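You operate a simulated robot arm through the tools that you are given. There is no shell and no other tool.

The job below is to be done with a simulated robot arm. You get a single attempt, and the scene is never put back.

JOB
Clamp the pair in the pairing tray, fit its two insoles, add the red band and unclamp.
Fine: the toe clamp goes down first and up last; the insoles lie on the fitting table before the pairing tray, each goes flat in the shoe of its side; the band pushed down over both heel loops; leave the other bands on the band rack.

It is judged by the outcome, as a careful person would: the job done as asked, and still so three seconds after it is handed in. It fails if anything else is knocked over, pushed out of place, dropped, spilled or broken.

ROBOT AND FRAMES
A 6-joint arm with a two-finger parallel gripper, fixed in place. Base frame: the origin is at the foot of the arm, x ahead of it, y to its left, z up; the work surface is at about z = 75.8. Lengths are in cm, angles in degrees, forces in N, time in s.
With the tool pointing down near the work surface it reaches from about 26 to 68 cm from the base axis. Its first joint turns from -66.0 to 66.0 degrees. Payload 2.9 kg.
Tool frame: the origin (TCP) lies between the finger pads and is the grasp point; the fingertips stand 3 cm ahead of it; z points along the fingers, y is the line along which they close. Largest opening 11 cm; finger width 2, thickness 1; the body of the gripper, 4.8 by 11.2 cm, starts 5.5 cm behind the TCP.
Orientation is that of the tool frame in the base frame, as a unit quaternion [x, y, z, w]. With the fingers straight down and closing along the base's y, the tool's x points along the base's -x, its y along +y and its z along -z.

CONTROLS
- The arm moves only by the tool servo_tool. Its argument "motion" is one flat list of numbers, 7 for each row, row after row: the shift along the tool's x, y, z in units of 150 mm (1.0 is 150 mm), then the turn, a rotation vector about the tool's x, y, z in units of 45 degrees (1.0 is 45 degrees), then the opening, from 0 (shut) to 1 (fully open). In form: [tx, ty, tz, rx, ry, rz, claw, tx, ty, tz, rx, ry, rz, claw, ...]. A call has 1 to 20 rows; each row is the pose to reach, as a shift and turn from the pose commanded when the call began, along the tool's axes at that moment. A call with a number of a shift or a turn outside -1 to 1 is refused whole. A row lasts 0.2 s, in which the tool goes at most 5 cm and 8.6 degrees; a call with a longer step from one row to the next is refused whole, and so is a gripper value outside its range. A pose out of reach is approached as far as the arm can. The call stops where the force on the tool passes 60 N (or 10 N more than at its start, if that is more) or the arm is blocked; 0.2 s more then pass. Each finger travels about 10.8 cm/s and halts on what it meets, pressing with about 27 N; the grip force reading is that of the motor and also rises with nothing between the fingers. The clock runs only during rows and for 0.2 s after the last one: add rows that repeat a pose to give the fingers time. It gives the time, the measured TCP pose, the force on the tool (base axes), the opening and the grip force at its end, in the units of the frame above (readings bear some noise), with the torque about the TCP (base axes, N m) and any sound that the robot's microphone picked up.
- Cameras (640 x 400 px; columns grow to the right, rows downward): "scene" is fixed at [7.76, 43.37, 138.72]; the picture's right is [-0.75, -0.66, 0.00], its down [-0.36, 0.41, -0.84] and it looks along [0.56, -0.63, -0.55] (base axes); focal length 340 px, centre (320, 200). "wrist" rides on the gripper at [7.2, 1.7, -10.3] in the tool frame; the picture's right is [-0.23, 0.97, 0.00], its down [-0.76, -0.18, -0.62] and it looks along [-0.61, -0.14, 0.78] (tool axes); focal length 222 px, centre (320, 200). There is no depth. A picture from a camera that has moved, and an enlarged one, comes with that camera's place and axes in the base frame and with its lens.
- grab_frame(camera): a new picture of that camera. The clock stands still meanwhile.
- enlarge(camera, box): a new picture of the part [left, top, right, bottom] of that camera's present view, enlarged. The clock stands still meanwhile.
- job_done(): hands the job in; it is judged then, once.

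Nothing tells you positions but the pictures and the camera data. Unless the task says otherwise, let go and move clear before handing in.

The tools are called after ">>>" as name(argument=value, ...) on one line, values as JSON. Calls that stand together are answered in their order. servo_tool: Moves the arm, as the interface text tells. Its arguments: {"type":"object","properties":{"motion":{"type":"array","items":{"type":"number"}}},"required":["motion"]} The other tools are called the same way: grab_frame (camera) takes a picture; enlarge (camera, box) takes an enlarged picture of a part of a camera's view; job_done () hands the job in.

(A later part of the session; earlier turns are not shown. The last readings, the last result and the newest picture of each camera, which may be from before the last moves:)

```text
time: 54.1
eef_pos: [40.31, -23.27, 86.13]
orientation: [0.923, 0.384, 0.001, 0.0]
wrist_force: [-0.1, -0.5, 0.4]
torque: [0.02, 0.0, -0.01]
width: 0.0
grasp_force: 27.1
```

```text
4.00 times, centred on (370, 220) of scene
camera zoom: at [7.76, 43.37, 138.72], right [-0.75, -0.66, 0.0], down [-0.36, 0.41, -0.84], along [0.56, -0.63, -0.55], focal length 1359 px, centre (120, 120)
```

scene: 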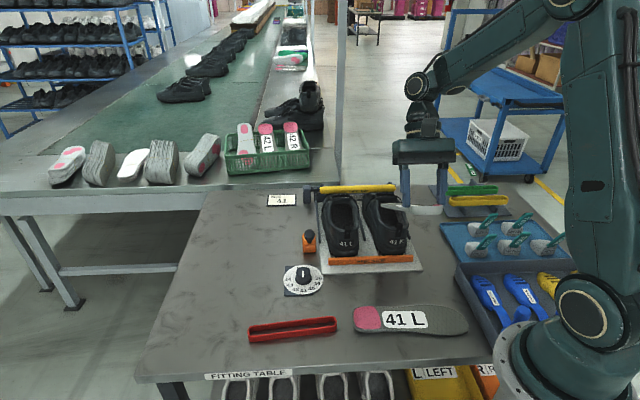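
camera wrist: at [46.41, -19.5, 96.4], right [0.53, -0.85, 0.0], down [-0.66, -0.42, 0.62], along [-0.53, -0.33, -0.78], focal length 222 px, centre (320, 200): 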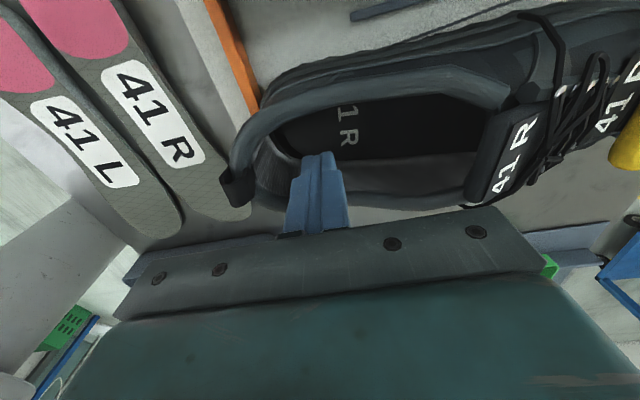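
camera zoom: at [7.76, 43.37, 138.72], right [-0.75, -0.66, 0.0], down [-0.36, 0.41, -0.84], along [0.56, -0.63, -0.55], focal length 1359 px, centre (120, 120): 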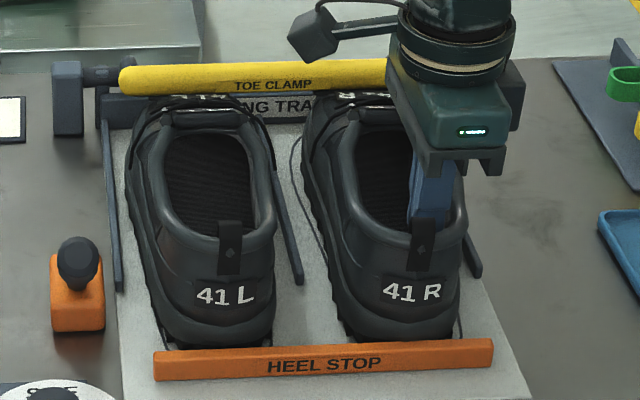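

The fingers are inside the opening with no contact yet. Moving toward the outer wall in small steps.

>>> servo_tool(motion=[-0.02, 0, 0, 0, 0, 0, 0, -0.033, 0, 0, 0, 0, 0, 0])

>>> servo_tool(motion=[-0.02, 0, 0, 0, 0, 0, 0, -0.033, 0, 0, 0, 0, 0, 0])

>>> enlarge(camera="scene", box=[350, 190, 430, 255])

>>> enlarge(camera="wrist", box=[220, 50, 420, 240])

```text
time: 54.7
eef_pos: [39.8, -23.72, 86.16]
orientation: [0.923, 0.384, 0.001, 0.0]
wrist_force: [0.1, 0.1, -0.3]
torque: [0.03, -0.02, 0.02]
width: 0.0
grasp_force: 27.5
```

```text
time: 55.3
eef_pos: [39.54, -24.19, 86.13]
orientation: [0.924, 0.383, 0.001, 0.0]
wrist_force: [-0.1, 0.5, -0.7]
torque: [-0.01, 0.01, 0.0]
width: 0.01
grasp_force: 27.1
```

```text
6.15 times, centred on (390, 222) of scene
camera zoom: at [7.76, 43.37, 138.72], right [-0.75, -0.66, 0.0], down [-0.36, 0.41, -0.84], along [0.56, -0.63, -0.55], focal length 2091 px, centre (-111, 62)
```

zoom: 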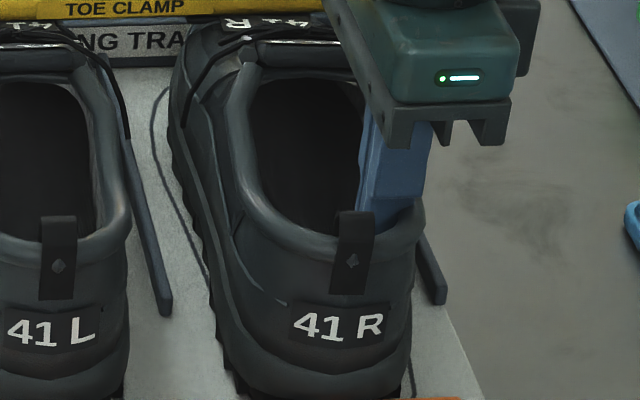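

```text
2.11 times, centred on (320, 145) of wrist
camera zoom: at [45.68, -20.29, 96.42], right [0.53, -0.85, 0.0], down [-0.66, -0.42, 0.62], along [-0.53, -0.33, -0.78], focal length 468 px, centre (320, 316)
```

zoom: 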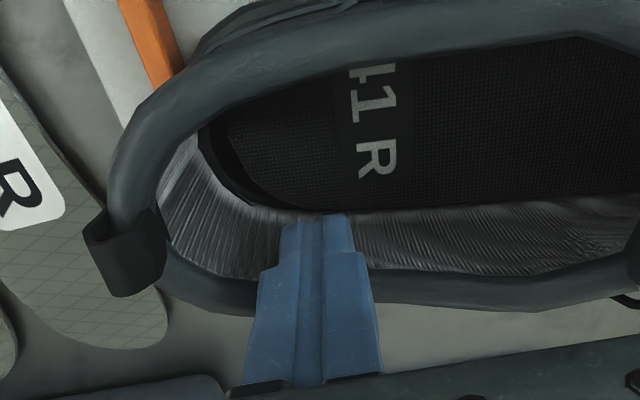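

>>> servo_tool(motion=[-0.02, 0, 0, 0, 0, 0, 0, -0.033, 0, 0, 0, 0, 0, 0])

>>> servo_tool(motion=[-0.02, 0, 0, 0, 0, 0, 0, -0.033, 0, 0, 0, 0, 0, 0])

>>> enlarge(camera="scene", box=[350, 190, 430, 255])

>>> enlarge(camera="wrist", box=[220, 50, 420, 240])

```text
time: 55.9
eef_pos: [39.12, -24.6, 86.33]
orientation: [0.924, 0.383, 0.001, -0.001]
wrist_force: [0.0, 0.0, 0.3]
torque: [0.02, -0.01, 0.0]
width: 0.0
grasp_force: 26.9
```

```text
time: 56.5
eef_pos: [38.78, -24.87, 86.04]
orientation: [0.923, 0.384, 0.0, -0.002]
wrist_force: [1.4, 0.8, 0.0]
torque: [0.02, -0.01, 0.0]
width: 0.0
grasp_force: 27.1
```

```text
6.15 times, centred on (390, 222) of scene
camera zoom: at [7.76, 43.37, 138.72], right [-0.75, -0.66, 0.0], down [-0.36, 0.41, -0.84], along [0.56, -0.63, -0.55], focal length 2091 px, centre (-111, 62)
```

zoom: 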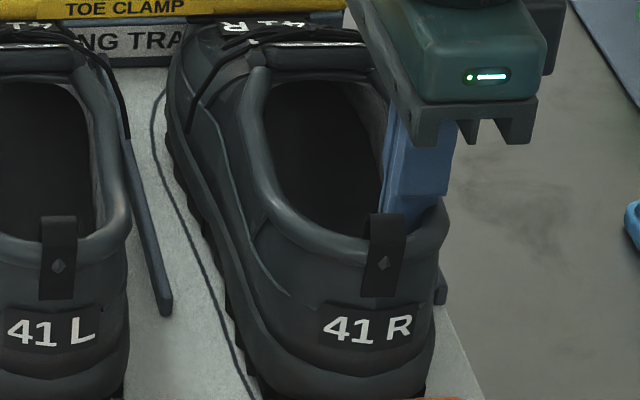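

```text
2.11 times, centred on (320, 145) of wrist
camera zoom: at [44.93, -20.98, 96.46], right [0.53, -0.85, 0.0], down [-0.66, -0.42, 0.62], along [-0.53, -0.33, -0.78], focal length 468 px, centre (320, 316)
```

zoom: 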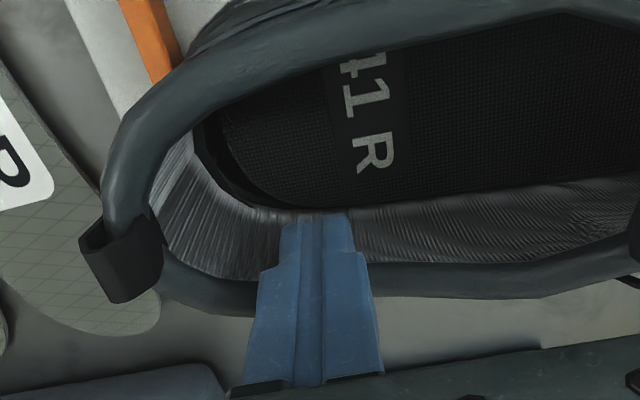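

The real inner wall is about 3.4 cm either side of the shoe's centre line, wider than the visible padded rim. So a small roll should be enough for the insole. The push also slid the heel back near its original place. Raising now to look at the whole shoe against its printed outline.

>>> servo_tool(motion=[0.03, 0, 0, 0, 0, 0, 0, 0.03, 0, -0.25, 0, 0, 0, 0, 0.03, 0.1, -0.55, 0, 0, 0, 0, 0.1, 0.25, -0.85, 0, 0, 0, 0, 0.2, 0.4, -1.0, 0, 0, 0, 0, 0.2, 0.4, -1.0, 0, 0, 0, 0])

>>> grab_frame(camera="wrist")

>>> enlarge(camera="wrist", box=[250, 0, 530, 175])

>>> enlarge(camera="scene", box=[310, 170, 430, 270])

```text
refused: row 4 steps farther than a row can; nothing moved
```

```text
taken
camera wrist: at [44.93, -20.98, 96.46], right [0.53, -0.85, 0.0], down [-0.66, -0.42, 0.62], along [-0.53, -0.33, -0.78], focal length 222 px, centre (320, 200)
```

wrist: 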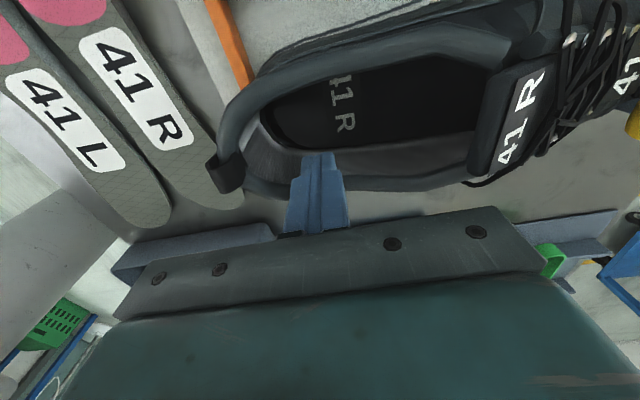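

```text
2.29 times, centred on (390, 88) of wrist
camera zoom: at [44.93, -20.98, 96.46], right [0.53, -0.85, 0.0], down [-0.66, -0.42, 0.62], along [-0.53, -0.33, -0.78], focal length 508 px, centre (160, 457)
```

zoom: 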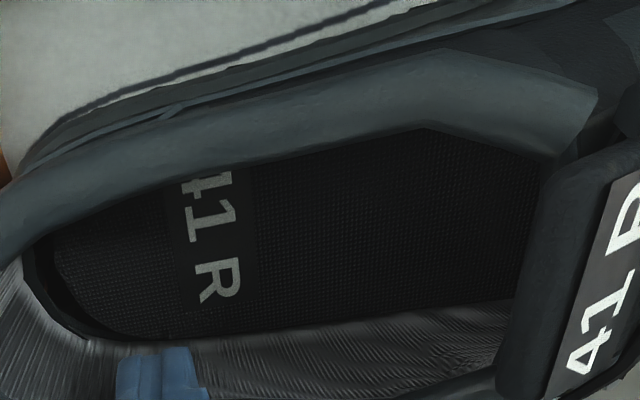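

```text
4.00 times, centred on (370, 220) of scene
camera zoom: at [7.76, 43.37, 138.72], right [-0.75, -0.66, 0.0], down [-0.36, 0.41, -0.84], along [0.56, -0.63, -0.55], focal length 1359 px, centre (120, 120)
```

zoom: 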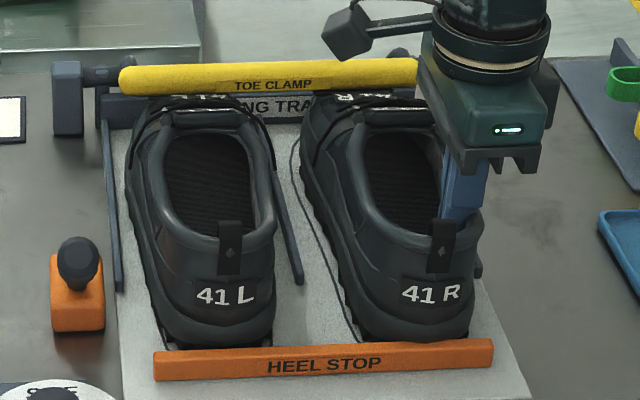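

>>> servo_tool(motion=[0.1, 0.1, 0, 0, 0, 0, 0, 0.16, 0.25, 0, 0, 0, 0, 0, 0.16, 0.36, 0, 0, 0, 0, 0, 0.16, 0.36, 0, 0, 0, 0, 0])

>>> servo_tool(motion=[0.05, 0, 0, 0, 0, 0, 0, 0.1, 0, 0, 0, 0, 0, 0, 0.14, 0, 0, 0, 0, 0, 0])

>>> enlarge(camera="scene", box=[310, 170, 430, 270])

```text
time: 57.5
eef_pos: [44.2, -26.95, 86.18]
orientation: [0.923, 0.384, 0.001, -0.002]
wrist_force: [0.3, 0.0, 0.7]
torque: [-0.01, -0.01, 0.01]
width: 0.0
grasp_force: 27.0
```

```text
time: 58.3
eef_pos: [45.79, -25.55, 86.3]
orientation: [0.924, 0.383, 0.0, -0.001]
wrist_force: [0.1, 0.2, -0.2]
torque: [0.01, 0.01, -0.04]
width: 0.0
grasp_force: 27.0
```

```text
4.00 times, centred on (370, 220) of scene
camera zoom: at [7.76, 43.37, 138.72], right [-0.75, -0.66, 0.0], down [-0.36, 0.41, -0.84], along [0.56, -0.63, -0.55], focal length 1359 px, centre (120, 120)
```

zoom: 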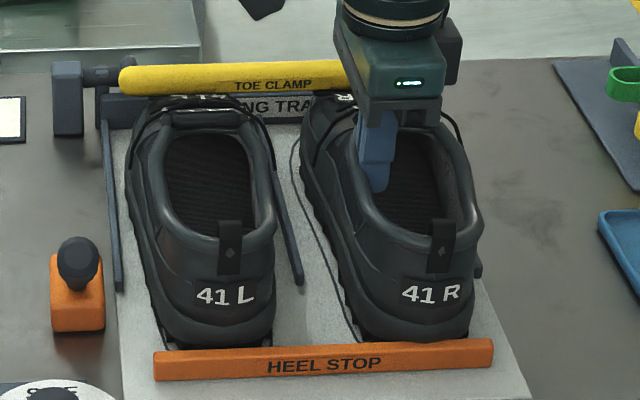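

>>> servo_tool(motion=[0.02, 0, 0, 0, 0, 0, 0, 0.04, 0, 0, 0, 0, 0, 0])

>>> enlarge(camera="scene", box=[310, 170, 430, 270])

>>> servo_tool(motion=[0.02, 0, 0, 0, 0, 0, 0, 0.04, 0, 0, 0, 0, 0, 0])

>>> enlarge(camera="scene", box=[310, 170, 430, 270])

```text
time: 58.9
eef_pos: [46.17, -25.1, 86.17]
orientation: [0.924, 0.383, 0.0, 0.0]
wrist_force: [-1.7, -1.6, 0.6]
torque: [-0.06, -0.02, 0.03]
width: 0.01
grasp_force: 27.2
```

```text
4.00 times, centred on (370, 220) of scene
camera zoom: at [7.76, 43.37, 138.72], right [-0.75, -0.66, 0.0], down [-0.36, 0.41, -0.84], along [0.56, -0.63, -0.55], focal length 1359 px, centre (120, 120)
```

zoom: 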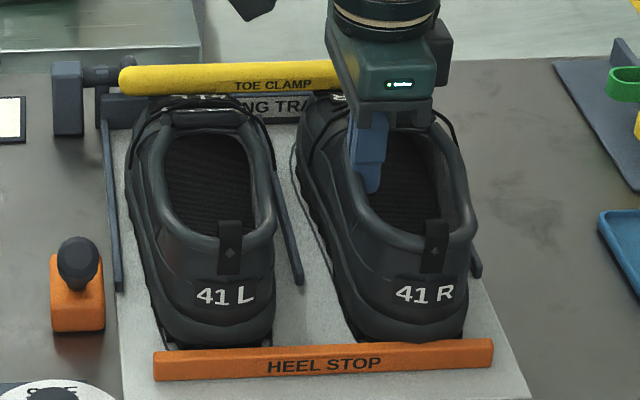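

```text
time: 59.5
eef_pos: [46.6, -24.56, 86.14]
orientation: [0.924, 0.384, 0.0, -0.001]
wrist_force: [-0.7, -0.8, 0.5]
torque: [-0.07, 0.03, 0.0]
width: 0.01
grasp_force: 27.4
```

```text
4.00 times, centred on (370, 220) of scene
camera zoom: at [7.76, 43.37, 138.72], right [-0.75, -0.66, 0.0], down [-0.36, 0.41, -0.84], along [0.56, -0.63, -0.55], focal length 1359 px, centre (120, 120)
```

zoom: 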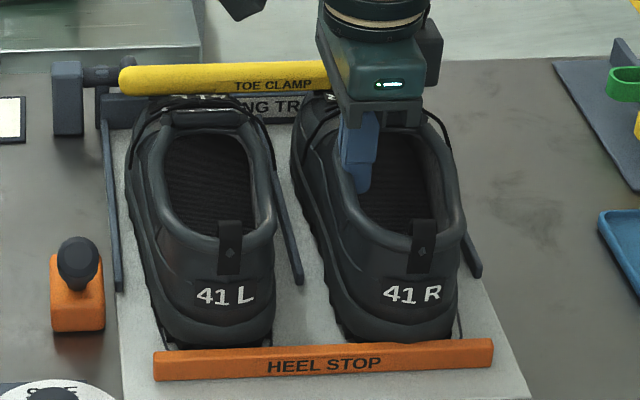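

Pushing at the forefoot end brought the toe side back onto its outline; the heel is now about 0.9 cm too far left. Nudging the heel back from inside.

>>> servo_tool(motion=[-0.1, -0.1, 0, 0, 0, 0, 0, -0.2, -0.3, 0, 0, 0, 0, 0, -0.2, -0.42, 0, 0, 0, 0, 0, -0.2, -0.42, 0, 0, 0, 0, 0])

>>> servo_tool(motion=[-0.04, 0, 0, 0, 0, 0, 0, -0.08, 0, 0, 0, 0, 0, 0, -0.12, 0, 0, 0, 0, 0, 0, -0.135, 0, 0, 0, 0, 0, 0])

>>> enlarge(camera="scene", box=[310, 170, 430, 270])

```text
time: 60.5
eef_pos: [40.0, -22.28, 86.33]
orientation: [0.924, 0.383, 0.001, -0.001]
wrist_force: [-0.7, -0.7, -0.2]
torque: [0.0, 0.01, -0.01]
width: 0.01
grasp_force: 27.2
```

```text
time: 61.5
eef_pos: [38.75, -23.64, 86.34]
orientation: [0.923, 0.385, 0.0, -0.001]
wrist_force: [1.3, 0.7, 0.4]
torque: [0.02, -0.03, -0.01]
width: 0.0
grasp_force: 26.5
```

```text
4.00 times, centred on (370, 220) of scene
camera zoom: at [7.76, 43.37, 138.72], right [-0.75, -0.66, 0.0], down [-0.36, 0.41, -0.84], along [0.56, -0.63, -0.55], focal length 1359 px, centre (120, 120)
```

zoom: 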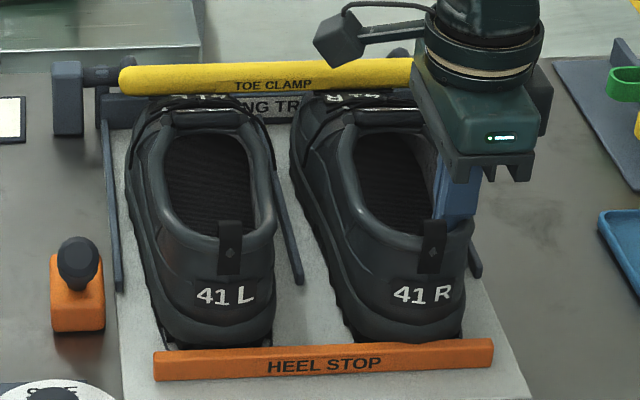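

The right shoe is back in line within a few millimetres. Raising for a check view from above.

>>> servo_tool(motion=[0.06, 0, 0, 0, 0, 0, 0, 0.06, 0, -0.25, 0, 0, 0, 0, 0.06, 0.0, -0.5, 0, 0, 0, 0, 0.1, 0.1, -0.65, 0, 0, 0, 0, 0.1, 0.1, -0.65, 0, 0, 0, 0])

>>> grab_frame(camera="wrist")

>>> enlarge(camera="wrist", box=[250, 20, 450, 150])

>>> enlarge(camera="scene", box=[310, 170, 430, 270])

```text
time: 62.7
eef_pos: [40.84, -23.77, 96.09]
orientation: [0.923, 0.384, 0.001, -0.001]
wrist_force: [-0.1, -0.5, -0.3]
torque: [0.02, 0.0, -0.03]
width: 0.0
grasp_force: 27.0
```

```text
taken
camera wrist: at [46.97, -19.92, 106.26], right [0.53, -0.85, 0.0], down [-0.66, -0.42, 0.62], along [-0.53, -0.33, -0.78], focal length 222 px, centre (320, 200)
```

wrist: 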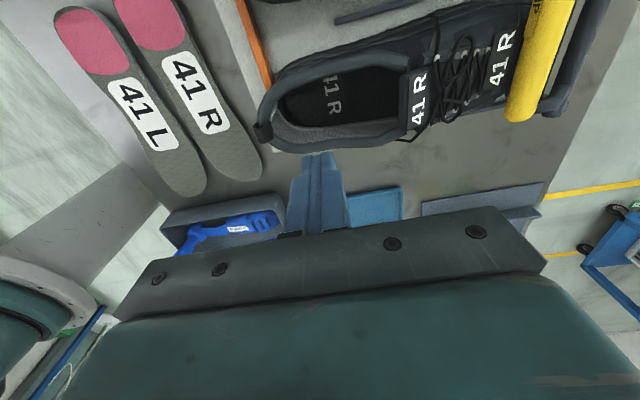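

```text
3.08 times, centred on (350, 85) of wrist
camera zoom: at [46.97, -19.92, 106.26], right [0.53, -0.85, 0.0], down [-0.66, -0.42, 0.62], along [-0.53, -0.33, -0.78], focal length 684 px, centre (228, 554)
```

zoom: 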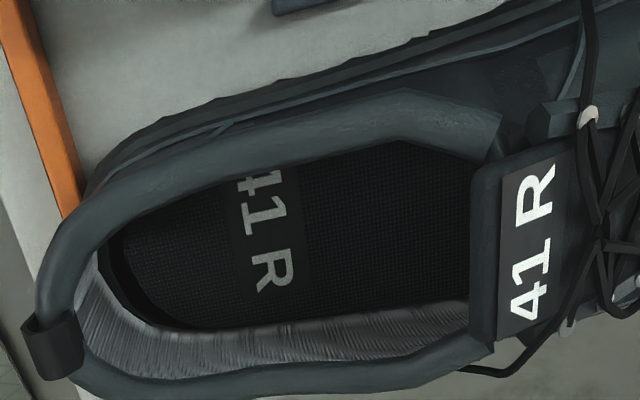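

```text
4.00 times, centred on (370, 220) of scene
camera zoom: at [7.76, 43.37, 138.72], right [-0.75, -0.66, 0.0], down [-0.36, 0.41, -0.84], along [0.56, -0.63, -0.55], focal length 1359 px, centre (120, 120)
```

zoom: 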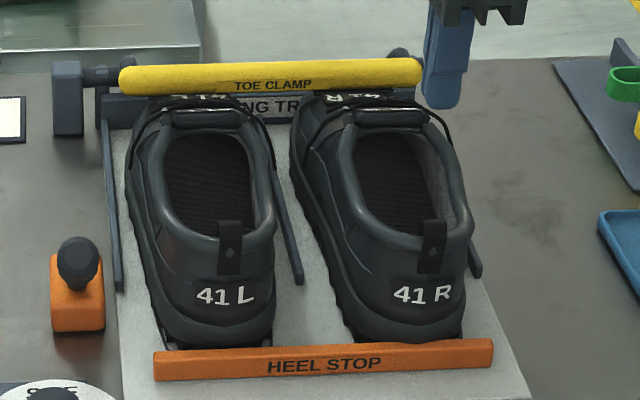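

The R shoe is aligned again (centre line u ≈ 12.9 at the heel to 12.5 at the tongue). Going back to pick up the R insole with the same grasp.

>>> servo_tool(motion=[0.1, -0.2, 0, 0, 0, 0, 0, 0.25, -0.4, 0, 0, 0, 0, 0.3, 0.45, -0.6, 0, 0, 0, 0, 0.655, 0.6, -0.8, 0, 0, 0, 0, 0.655, 0.74, -1.0, 0, 0, 0, 0, 0.655, 0.74, -1.0, 0, 0, 0, 0, 0.655])

>>> grab_frame(camera="wrist")

```text
time: 64.1
eef_pos: [38.01, -5.29, 96.02]
orientation: [0.924, 0.383, 0.001, -0.001]
wrist_force: [-0.5, 0.2, 0.4]
torque: [-0.04, 0.04, 0.05]
width: 7.2
grasp_force: 0.1
```

```text
taken
camera wrist: at [44.21, -1.39, 106.29], right [0.53, -0.85, 0.0], down [-0.66, -0.42, 0.62], along [-0.53, -0.33, -0.78], focal length 222 px, centre (320, 200)
```

wrist: 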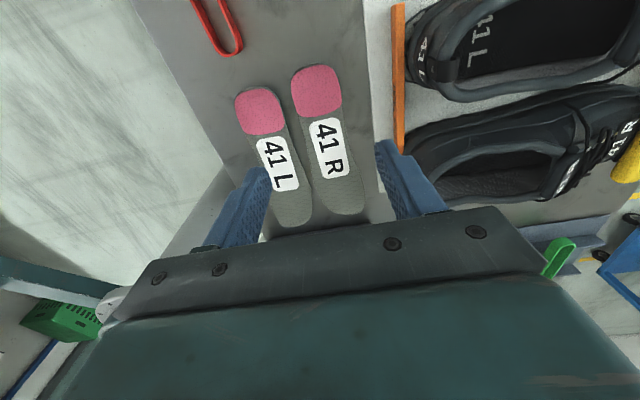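

>>> servo_tool(motion=[0, -0.01, 0.3, 0, 0, 0, 0.655, 0, -0.01, 0.6, 0, 0, 0, 0.655, 0, -0.01, 0.85, 0, 0, 0, 0.655, 0, -0.01, 1.0, 0, 0, 0, 0.655])

>>> servo_tool(motion=[0, 0, 0.06, 0, 0, 0, 0.655, 0, 0, 0.112, 0, 0, 0, 0.655, 0, 0, 0.112, 0, 0, 0, 0.58, 0, 0, 0.112, 0, 0, 0, 0.45, 0, 0, 0.112, 0, 0, 0, 0.35, 0, 0, 0.112, 0, 0, 0, 0.35])

>>> grab_frame(camera="wrist")

```text
time: 65.1
eef_pos: [37.79, -5.13, 81.1]
orientation: [0.923, 0.384, 0.0, -0.002]
wrist_force: [-0.2, 0.3, 1.0]
torque: [-0.03, 0.02, -0.07]
width: 7.22
grasp_force: 0.1
```

```text
time: 66.5
eef_pos: [37.89, -5.12, 79.42]
orientation: [0.924, 0.383, 0.0, -0.001]
wrist_force: [-0.9, -0.9, 0.4]
torque: [0.01, -0.02, -0.02]
width: 5.87
grasp_force: 27.0
```

```text
taken
camera wrist: at [43.96, -1.3, 89.65], right [0.53, -0.85, 0.0], down [-0.66, -0.42, 0.62], along [-0.53, -0.33, -0.78], focal length 222 px, centre (320, 200)
```

wrist: 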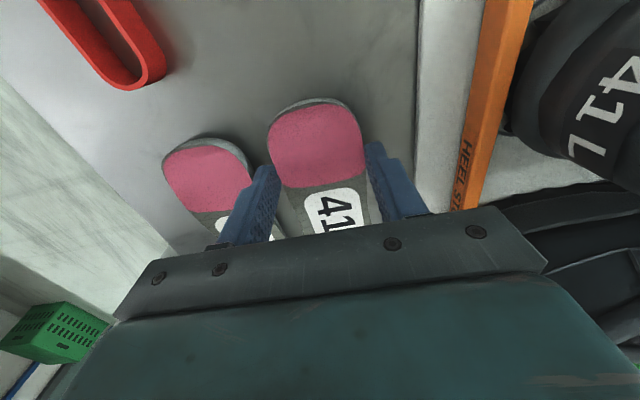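

Same solid grip. Lifting, turning 90° and moving behind/above the right shoe.

>>> servo_tool(motion=[0, 0, -0.1, 0, 0, 0, 0.35, 0, 0, -0.35, 0, 0, 0, 0.35, 0, 0, -0.65, 0, 0, 0, 0.35, 0, 0, -1.0, 0, 0, 0, 0.35])

>>> servo_tool(motion=[0, 0, -0.15, 0, 0, -0.167, 0.35, 0, 0, -0.3, 0, 0, -0.333, 0.35, 0, 0, -0.5, 0, 0, -0.5, 0.35, 0, 0, -0.72, 0, 0, -0.667, 0.35, 0, 0, -0.72, 0, 0, -0.833, 0.35, 0, 0, -0.72, 0, 0, -1.0, 0.35, 0, 0, -0.72, 0, 0, -1.0, 0.35])

>>> servo_tool(motion=[-0.13, 0, 0, 0, 0, -0.167, 0.35, -0.26, 0, 0, 0, 0, -0.333, 0.35, -0.39, 0, 0, 0, 0, -0.5, 0.35, -0.52, 0, 0, 0, 0, -0.667, 0.35, -0.65, 0, 0, 0, 0, -0.833, 0.35, -0.765, -0.026, 0, 0, 0, -1.0, 0.35, -0.765, -0.026, 0, 0, 0, -1.0, 0.35])

>>> servo_tool(motion=[0, 0, 0, 0, 0.167, 0, 0.35, 0, 0, 0, 0, 0.333, 0, 0.35, 0, 0, 0, 0, 0.5, 0, 0.35, 0, 0, 0, 0, 0.667, 0, 0.35, 0, 0, 0, 0, 0.833, 0, 0.35, 0, 0, 0, 0, 1.0, 0, 0.35, 0, 0, 0, 0, 1.0, 0, 0.35])

>>> grab_frame(camera="scene")

```text
refused: row 4 steps farther than a row can; nothing moved
```

```text
time: 68.1
eef_pos: [37.69, -4.96, 90.07]
orientation: [0.706, 0.709, 0.0, -0.001]
wrist_force: [-9.3, 5.3, 0.2]
torque: [0.01, 0.45, -1.44]
width: 6.07
grasp_force: 27.3
```

```text
time: 69.7
eef_pos: [37.65, -16.69, 90.1]
orientation: [0.381, 0.924, 0.001, 0.0]
wrist_force: [-0.2, -0.7, -0.4]
torque: [0.02, -0.01, 0.02]
width: 3.85
grasp_force: 0.1
```

```text
time: 71.3
eef_pos: [37.67, -16.41, 90.19]
orientation: [0.355, 0.855, 0.147, -0.348]
wrist_force: [-0.2, 0.1, -0.7]
torque: [0.01, -0.02, -0.02]
width: 3.85
grasp_force: 0.1
out of reach, approached as far as the arm can: row 6, 7
```

```text
taken
```

scene: 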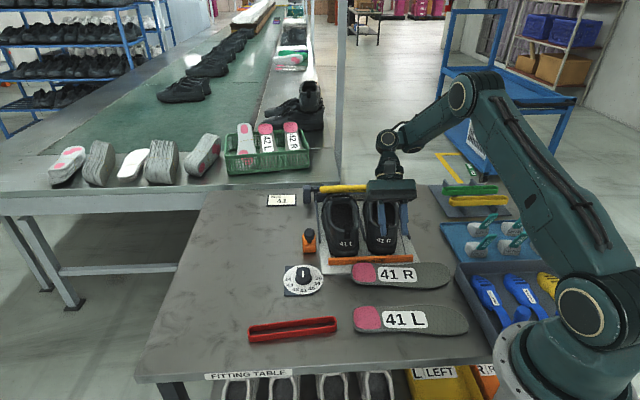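

A mistake on my side: the lift call was refused because one step was too long, and the following moves swung the insole low so it slipped from the grip. I must check what was touched before anything else.

>>> enlarge(camera="scene", box=[300, 160, 480, 350])

>>> enlarge(camera="scene", box=[310, 170, 430, 270])

>>> enlarge(camera="scene", box=[420, 160, 600, 340])

>>> grab_frame(camera="wrist")

```text
2.11 times, centred on (390, 255) of scene
camera zoom: at [7.76, 43.37, 138.72], right [-0.75, -0.66, 0.0], down [-0.36, 0.41, -0.84], along [0.56, -0.63, -0.55], focal length 715 px, centre (173, 84)
```

zoom: 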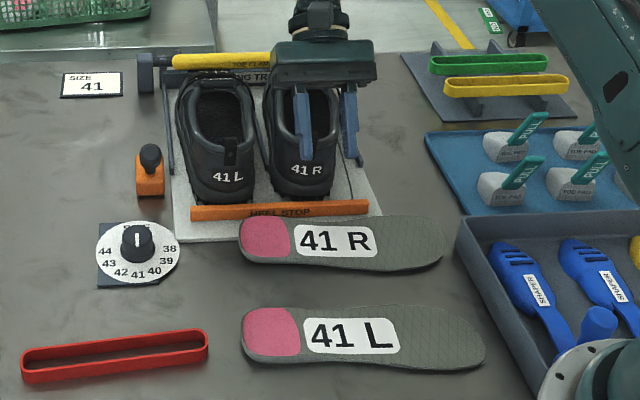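

```text
4.00 times, centred on (370, 220) of scene
camera zoom: at [7.76, 43.37, 138.72], right [-0.75, -0.66, 0.0], down [-0.36, 0.41, -0.84], along [0.56, -0.63, -0.55], focal length 1359 px, centre (120, 120)
```

zoom: 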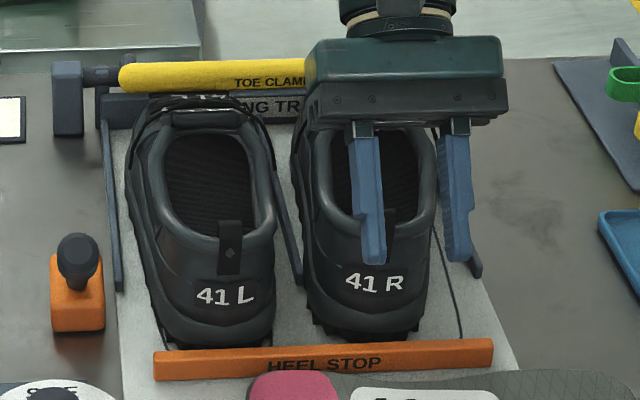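

```text
2.22 times, centred on (510, 250) of scene
camera zoom: at [7.76, 43.37, 138.72], right [-0.75, -0.66, 0.0], down [-0.36, 0.41, -0.84], along [0.56, -0.63, -0.55], focal length 755 px, centre (-102, 89)
```

zoom: 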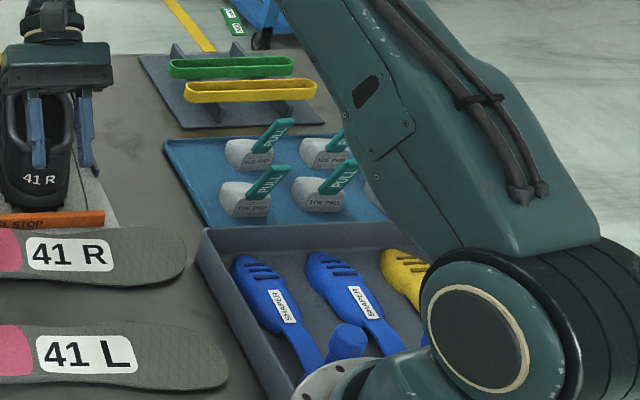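

```text
taken
camera wrist: at [40.14, -16.73, 102.49], right [0.81, 0.57, -0.15], down [0.57, -0.82, -0.09], along [-0.18, -0.02, -0.98], focal length 222 px, centre (320, 200)
```

wrist: 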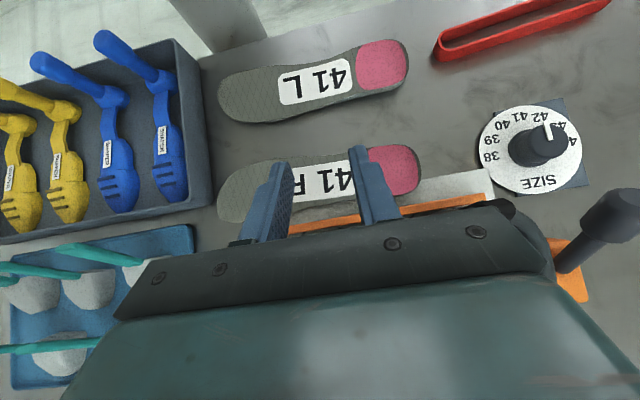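

The L insole, bands and trays are untouched. The R insole has dropped with one edge on the tray's front margin, and the R shoe's heel was pushed about 2.5 cm toward the left shoe. I'll rise clear first, one call at a time from here on.

>>> servo_tool(motion=[0.12, 0, -0.12, 0, 0, 0, 0.5, 0.23, 0, -0.24, 0, 0, 0, 0.5, 0.35, 0, -0.36, 0, 0, 0, 0.5, 0.467, 0, -0.476, 0, 0, 0, 0.5])

```text
time: 72.3
eef_pos: [33.95, -14.55, 97.2]
orientation: [0.353, 0.855, 0.145, -0.351]
wrist_force: [0.7, -1.0, 0.1]
torque: [0.02, -0.04, 0.0]
width: 5.49
grasp_force: 0.1
out of reach, approached as far as the arm can: row 1, 2, 3, 4
```

>>> servo_tool(motion=[0, 0, 0, 0, -0.167, 0, 0.5, 0, 0, 0, 0, -0.333, 0, 0.5, 0, 0, 0, 0, -0.5, 0, 0.5, 0, 0, 0, 0, -0.667, 0, 0.5, 0, 0, 0, 0, -0.833, 0, 0.5, 0, 0, 0, 0, -1.0, 0, 0.5, 0, 0, 0, 0, -1.0, 0, 0.5])

>>> grab_frame(camera="wrist")

>>> enlarge(camera="scene", box=[310, 170, 430, 270])

>>> enlarge(camera="scene", box=[320, 240, 480, 350])

```text
time: 73.9
eef_pos: [34.28, -14.46, 97.02]
orientation: [0.381, 0.925, 0.002, 0.0]
wrist_force: [-0.8, 0.0, 0.1]
torque: [0.0, -0.01, -0.01]
width: 5.47
grasp_force: 0.0
out of reach, approached as far as the arm can: row 1
```

```text
taken
camera wrist: at [30.14, -8.28, 107.27], right [0.85, 0.53, 0.0], down [0.41, -0.66, 0.62], along [0.33, -0.53, -0.78], focal length 222 px, centre (320, 200)
```

wrist: 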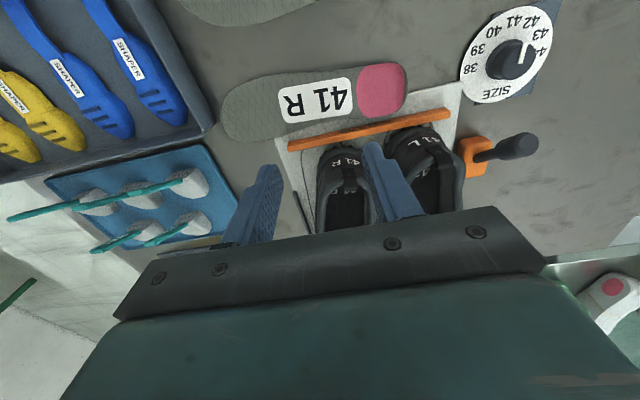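

```text
4.00 times, centred on (370, 220) of scene
camera zoom: at [7.76, 43.37, 138.72], right [-0.75, -0.66, 0.0], down [-0.36, 0.41, -0.84], along [0.56, -0.63, -0.55], focal length 1359 px, centre (120, 120)
```

zoom: 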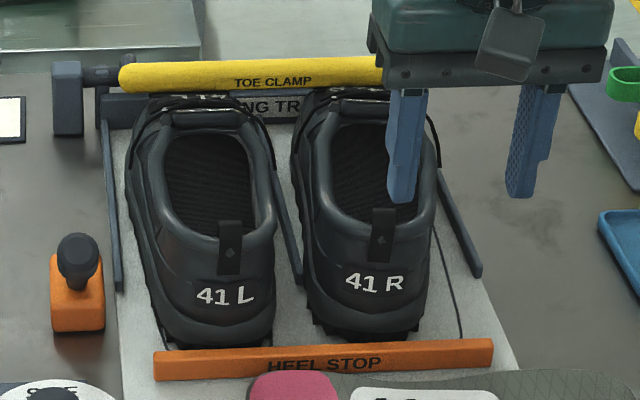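

```text
3.64 times, centred on (400, 295) of scene
camera zoom: at [7.76, 43.37, 138.72], right [-0.75, -0.66, 0.0], down [-0.36, 0.41, -0.84], along [0.56, -0.63, -0.55], focal length 1236 px, centre (29, -146)
```

zoom: 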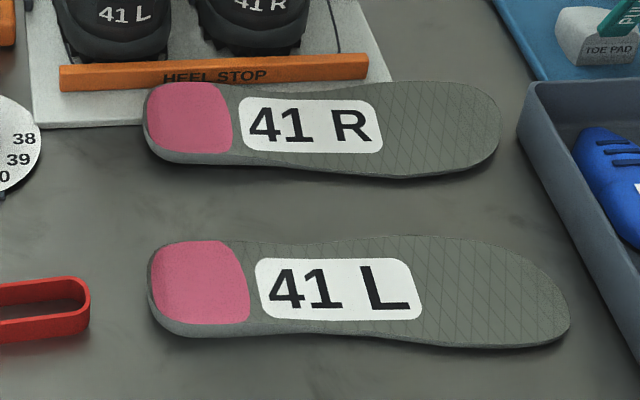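

>>> enlarge(camera="wrist", box=[210, 40, 470, 220])

```text
2.22 times, centred on (340, 130) of wrist
camera zoom: at [30.14, -8.28, 107.27], right [0.85, 0.53, 0.0], down [0.41, -0.66, 0.62], along [0.33, -0.53, -0.78], focal length 494 px, centre (276, 356)
```

zoom: 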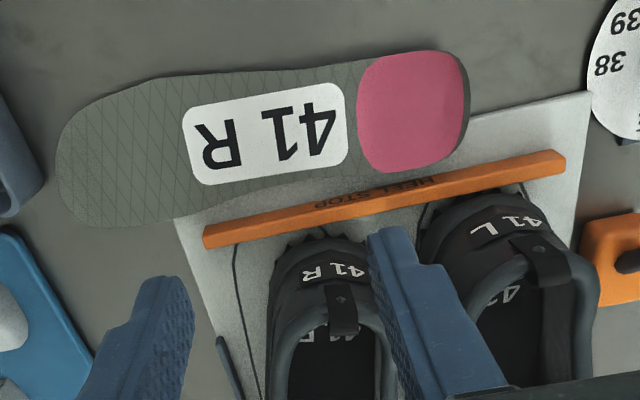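

The insole lies between the table and the tray lip. First I'll re-seat the R shoe: closed fingers go into its opening, then push the heel back outward.

>>> servo_tool(motion=[-0.2, 0.02, 0, 0, 0, 0, 0.2, -0.42, 0.04, 0, 0, 0, 0, 0, -0.633, 0.04, 0, 0, 0, 0, 0, -0.633, 0.04, 0, 0, 0, 0, 0])

>>> grab_frame(camera="wrist")

>>> enlarge(camera="scene", box=[310, 170, 430, 270])

```text
time: 74.9
eef_pos: [41.32, -20.77, 97.28]
orientation: [0.381, 0.925, 0.001, 0.0]
wrist_force: [-0.3, -0.2, 0.1]
torque: [0.0, 0.01, -0.02]
width: 0.02
grasp_force: 26.7
```

```text
taken
camera wrist: at [37.32, -14.6, 107.31], right [0.85, 0.53, 0.0], down [0.41, -0.66, 0.62], along [0.33, -0.53, -0.78], focal length 222 px, centre (320, 200)
```

wrist: 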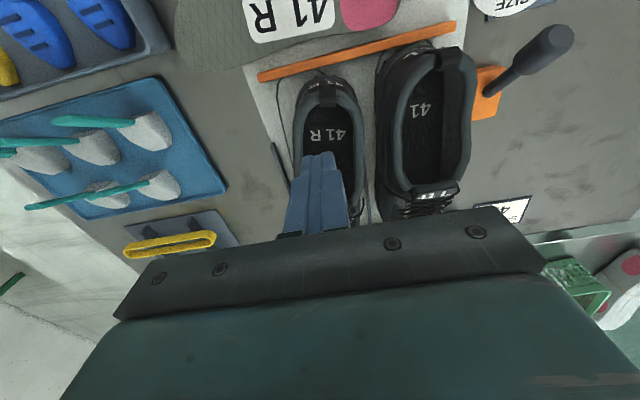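

```text
4.00 times, centred on (370, 220) of scene
camera zoom: at [7.76, 43.37, 138.72], right [-0.75, -0.66, 0.0], down [-0.36, 0.41, -0.84], along [0.56, -0.63, -0.55], focal length 1359 px, centre (120, 120)
```

zoom: 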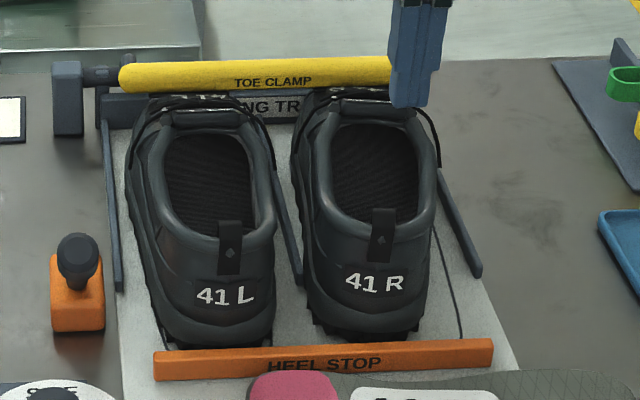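

>>> servo_tool(motion=[0, 0, 0.25, 0, 0, 0, 0, 0, 0, 0.5, 0, 0, 0, 0, 0, 0, 0.7, 0, 0, 0, 0, 0, 0, 0.735, 0, 0, 0, 0])

>>> servo_tool(motion=[0, -0.04, 0, 0, 0, 0, 0, 0, -0.08, 0, 0, 0, 0, 0, 0, -0.12, 0, 0, 0, 0, 0, 0, -0.16, 0, 0, 0, 0, 0, 0, -0.2, 0, 0, 0, 0, 0])

>>> enlarge(camera="scene", box=[310, 170, 430, 270])

```text
time: 75.9
eef_pos: [41.4, -20.66, 86.17]
orientation: [0.382, 0.924, 0.0, 0.002]
wrist_force: [2.1, -4.0, 4.2]
torque: [0.05, -0.03, -0.04]
width: 0.0
grasp_force: 26.9
```

```text
time: 77.1
eef_pos: [39.33, -22.85, 85.96]
orientation: [0.381, 0.925, 0.001, -0.001]
wrist_force: [-0.1, 0.7, 0.0]
torque: [-0.01, -0.02, -0.02]
width: 0.01
grasp_force: 27.1
```

```text
4.00 times, centred on (370, 220) of scene
camera zoom: at [7.76, 43.37, 138.72], right [-0.75, -0.66, 0.0], down [-0.36, 0.41, -0.84], along [0.56, -0.63, -0.55], focal length 1359 px, centre (120, 120)
```

zoom: 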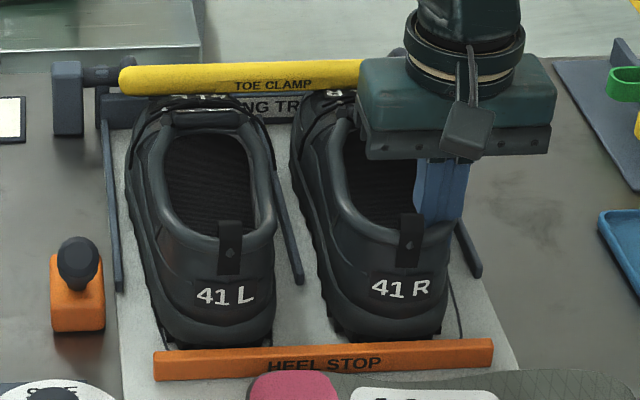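

The heel is following. Continuing outward until it is back over its outline.

>>> servo_tool(motion=[-0.02, -0.03, 0, 0, 0, 0, 0, -0.02, -0.06, 0, 0, 0, 0, 0, -0.02, -0.085, 0, 0, 0, 0, 0])

>>> enlarge(camera="scene", box=[310, 170, 430, 270])

```text
time: 77.9
eef_pos: [38.68, -24.07, 86.16]
orientation: [0.382, 0.924, 0.001, -0.001]
wrist_force: [0.5, 0.0, -0.2]
torque: [0.02, 0.03, -0.01]
width: 0.0
grasp_force: 26.9
```

```text
4.00 times, centred on (370, 220) of scene
camera zoom: at [7.76, 43.37, 138.72], right [-0.75, -0.66, 0.0], down [-0.36, 0.41, -0.84], along [0.56, -0.63, -0.55], focal length 1359 px, centre (120, 120)
```

zoom: 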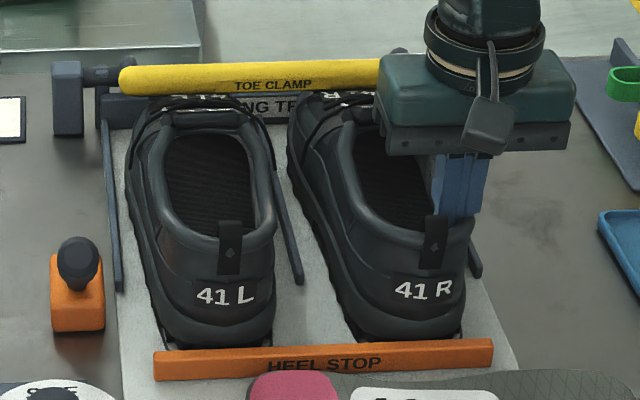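

The R shoe is back on its outline (loop within a millimetre or two in the image). Retracting straight up.

>>> servo_tool(motion=[0, 0.06, 0, 0, 0, 0, 0, 0, 0.06, -0.3, 0, 0, 0, 0, 0, 0.06, -0.6, 0, 0, 0, 0, 0, 0.06, -0.9, 0, 0, 0, 0, 0, 0.06, -0.9, 0, 0, 0, 0])

>>> enlarge(camera="scene", box=[310, 170, 430, 270])

```text
time: 79.1
eef_pos: [39.44, -23.49, 99.97]
orientation: [0.382, 0.924, 0.001, -0.001]
wrist_force: [0.7, 0.9, 0.7]
torque: [0.02, -0.03, 0.02]
width: 0.01
grasp_force: 26.7
```

```text
4.00 times, centred on (370, 220) of scene
camera zoom: at [7.76, 43.37, 138.72], right [-0.75, -0.66, 0.0], down [-0.36, 0.41, -0.84], along [0.56, -0.63, -0.55], focal length 1359 px, centre (120, 120)
```

zoom: 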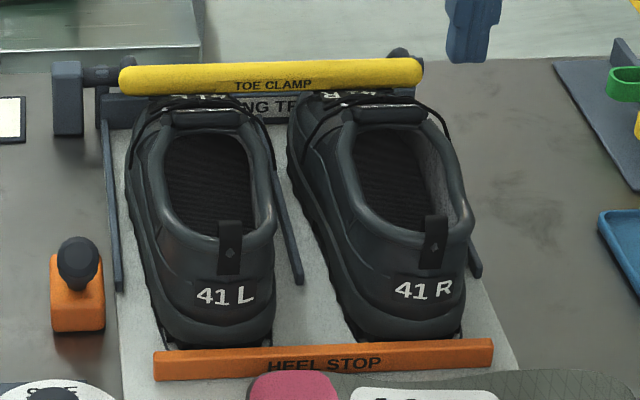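

Now turning the tool to face the fallen insole and going above its forefoot, keeping well above everything.

>>> servo_tool(motion=[0, 0, 0, 0, 0, 0.167, 0.3, 0, 0, 0, 0, 0, 0.333, 0.5, 0, 0, 0, 0, 0, 0.5, 0.7, 0, 0, 0, 0, 0, 0.667, 0.8, 0, 0, 0, 0, 0, 0.833, 0.8, 0, 0, 0, 0, 0, 1.0, 0.8, 0, 0, 0, 0, 0, 1.0, 0.8])

>>> servo_tool(motion=[0.02, -0.13, 0, 0, 0, 0.167, 0.8, 0.04, -0.26, 0, 0, 0, 0.333, 0.8, 0.06, -0.39, 0, 0, 0, 0.5, 0.8, 0.08, -0.52, 0, 0, 0, 0.667, 0.8, 0.1, -0.65, 0, 0, 0, 0.833, 0.8, 0.107, -0.787, 0, 0, 0, 1.0, 0.8, 0.107, -0.787, 0, 0, 0, 1.0, 0.8])

>>> grab_frame(camera="wrist")

```text
time: 80.7
eef_pos: [39.19, -23.27, 99.57]
orientation: [0.707, 0.707, 0.001, -0.001]
wrist_force: [0.0, -0.4, -1.4]
torque: [0.0, 0.01, 0.03]
width: 8.81
grasp_force: 0.0
```

```text
time: 82.3
eef_pos: [27.47, -21.93, 99.47]
orientation: [0.924, 0.382, 0.001, 0.0]
wrist_force: [-0.1, 0.3, 0.5]
torque: [0.02, -0.03, -0.01]
width: 8.82
grasp_force: 0.0
```

```text
taken
camera wrist: at [33.56, -18.05, 109.73], right [0.53, -0.85, 0.0], down [-0.66, -0.41, 0.62], along [-0.53, -0.33, -0.78], focal length 222 px, centre (320, 200)
```

wrist: 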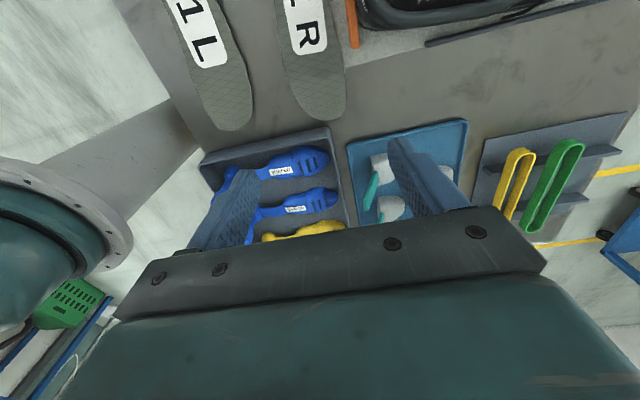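

The forefoot end is clear of the tray and bins. Centring over it, opening wider, and descending in two stages.

>>> servo_tool(motion=[0.06, -0.027, 0.25, 0, 0, 0, 0.88, 0.06, -0.027, 0.5, 0, 0, 0, 0.88, 0.06, -0.027, 0.75, 0, 0, 0, 0.88, 0.06, -0.027, 1.0, 0, 0, 0, 0.88])

>>> grab_frame(camera="wrist")

>>> enlarge(camera="scene", box=[340, 230, 500, 340])

```text
time: 83.3
eef_pos: [27.75, -20.98, 84.54]
orientation: [0.923, 0.384, 0.0, -0.001]
wrist_force: [0.2, -0.6, -0.6]
torque: [0.05, -0.02, -0.01]
width: 9.66
grasp_force: 0.0
```

```text
taken
camera wrist: at [33.87, -17.07, 94.77], right [0.53, -0.85, 0.0], down [-0.66, -0.42, 0.62], along [-0.53, -0.33, -0.78], focal length 222 px, centre (320, 200)
```

wrist: 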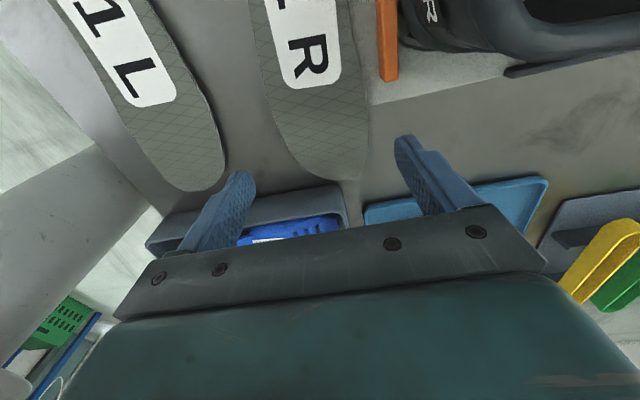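

```text
3.64 times, centred on (420, 285) of scene
camera zoom: at [7.76, 43.37, 138.72], right [-0.75, -0.66, 0.0], down [-0.36, 0.41, -0.84], along [0.56, -0.63, -0.55], focal length 1236 px, centre (-44, -109)
```

zoom: 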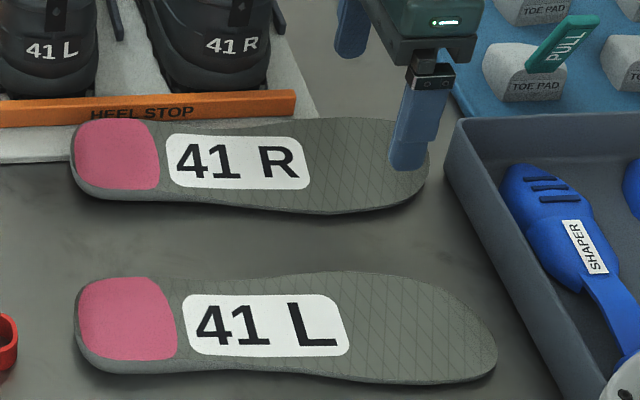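

>>> servo_tool(motion=[0, 0, 0.2, 0, 0, 0, 0.88, 0, 0, 0.33, 0, 0, 0, 0.88, 0, 0, 0.36, 0, 0, 0, 0.88])

>>> enlarge(camera="scene", box=[340, 230, 500, 340])

```text
time: 84.1
eef_pos: [27.83, -20.93, 79.23]
orientation: [0.924, 0.383, 0.002, 0.0]
wrist_force: [0.0, 0.3, 1.4]
torque: [0.0, -0.01, -0.02]
width: 9.72
grasp_force: 0.1
```

```text
3.64 times, centred on (420, 285) of scene
camera zoom: at [7.76, 43.37, 138.72], right [-0.75, -0.66, 0.0], down [-0.36, 0.41, -0.84], along [0.56, -0.63, -0.55], focal length 1236 px, centre (-44, -109)
```

zoom: 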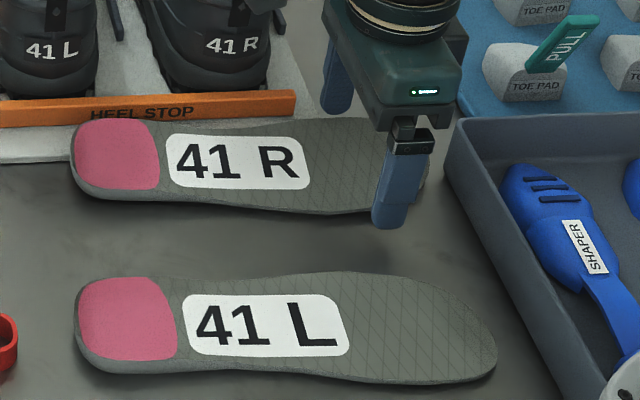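

>>> servo_tool(motion=[0, 0, 0, 0, 0, 0, 0.78, 0, 0, 0, 0, 0, 0, 0.66, 0, 0, 0, 0, 0, 0, 0.55, 0, 0, 0, 0, 0, 0, 0.5, 0, 0, 0, 0, 0, 0, 0.5])

>>> enlarge(camera="scene", box=[340, 230, 500, 340])

```text
time: 85.3
eef_pos: [27.78, -20.85, 79.29]
orientation: [0.923, 0.384, 0.0, -0.001]
wrist_force: [-0.1, 0.3, 0.3]
torque: [-0.01, 0.02, -0.01]
width: 5.5
grasp_force: 0.0
```

```text
3.64 times, centred on (420, 285) of scene
camera zoom: at [7.76, 43.37, 138.72], right [-0.75, -0.66, 0.0], down [-0.36, 0.41, -0.84], along [0.56, -0.63, -0.55], focal length 1236 px, centre (-44, -109)
```

zoom: 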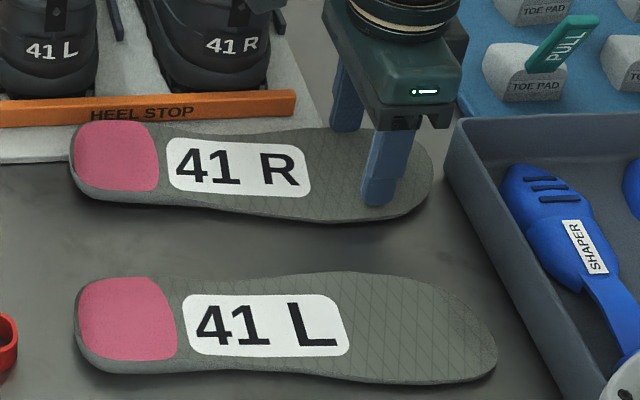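

The fingertips slid over the thin forefoot. Raising slightly, reopening, and going 0.3 cm lower.

>>> servo_tool(motion=[0, 0, -0.08, 0, 0, 0, 0.5, 0, 0, -0.08, 0, 0, 0, 0.7, 0, 0, -0.08, 0, 0, 0, 0.88, 0, 0, -0.08, 0, 0, 0, 0.88, 0, 0, 0.0, 0, 0, 0, 0.88, 0, 0, 0.024, 0, 0, 0, 0.88, 0, 0, 0.024, 0, 0, 0, 0.88])

>>> enlarge(camera="scene", box=[340, 230, 500, 340])

```text
time: 86.9
eef_pos: [27.83, -20.86, 79.04]
orientation: [0.923, 0.384, 0.0, -0.001]
wrist_force: [0.4, 0.3, 0.4]
torque: [-0.01, 0.03, -0.01]
width: 9.69
grasp_force: 0.1
```

```text
3.64 times, centred on (420, 285) of scene
camera zoom: at [7.76, 43.37, 138.72], right [-0.75, -0.66, 0.0], down [-0.36, 0.41, -0.84], along [0.56, -0.63, -0.55], focal length 1236 px, centre (-44, -109)
```

zoom: 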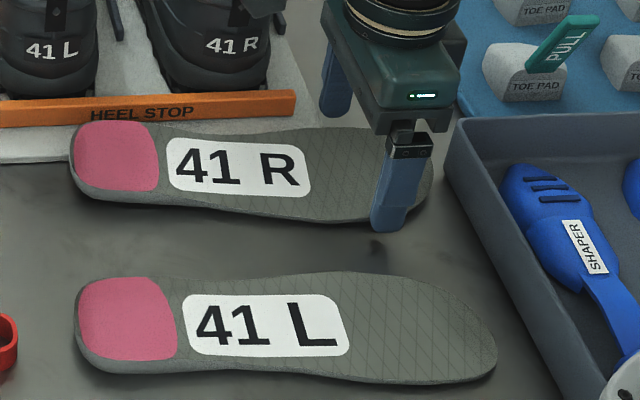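

>>> servo_tool(motion=[0, 0, 0.009, 0, 0, 0, 0.88, 0, 0, 0.009, 0, 0, 0, 0.8, 0, 0, 0.009, 0, 0, 0, 0.7, 0, 0, 0.009, 0, 0, 0, 0.6, 0, 0, 0.009, 0, 0, 0, 0.55, 0, 0, 0.009, 0, 0, 0, 0.55])

>>> enlarge(camera="scene", box=[340, 230, 500, 340])

```text
time: 88.3
eef_pos: [27.83, -20.83, 78.76]
orientation: [0.923, 0.384, 0.001, -0.001]
wrist_force: [-1.6, 0.0, 14.3]
torque: [-0.26, -0.42, -0.04]
width: 6.05
grasp_force: 0.1
```

```text
3.64 times, centred on (420, 285) of scene
camera zoom: at [7.75, 43.38, 138.72], right [-0.75, -0.66, 0.0], down [-0.36, 0.41, -0.84], along [0.56, -0.63, -0.55], focal length 1236 px, centre (-44, -109)
```

zoom: 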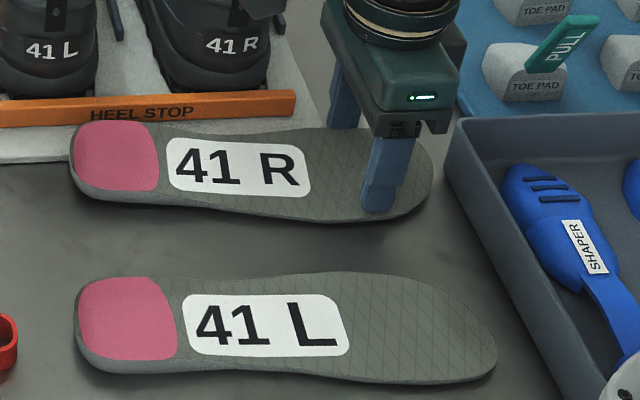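

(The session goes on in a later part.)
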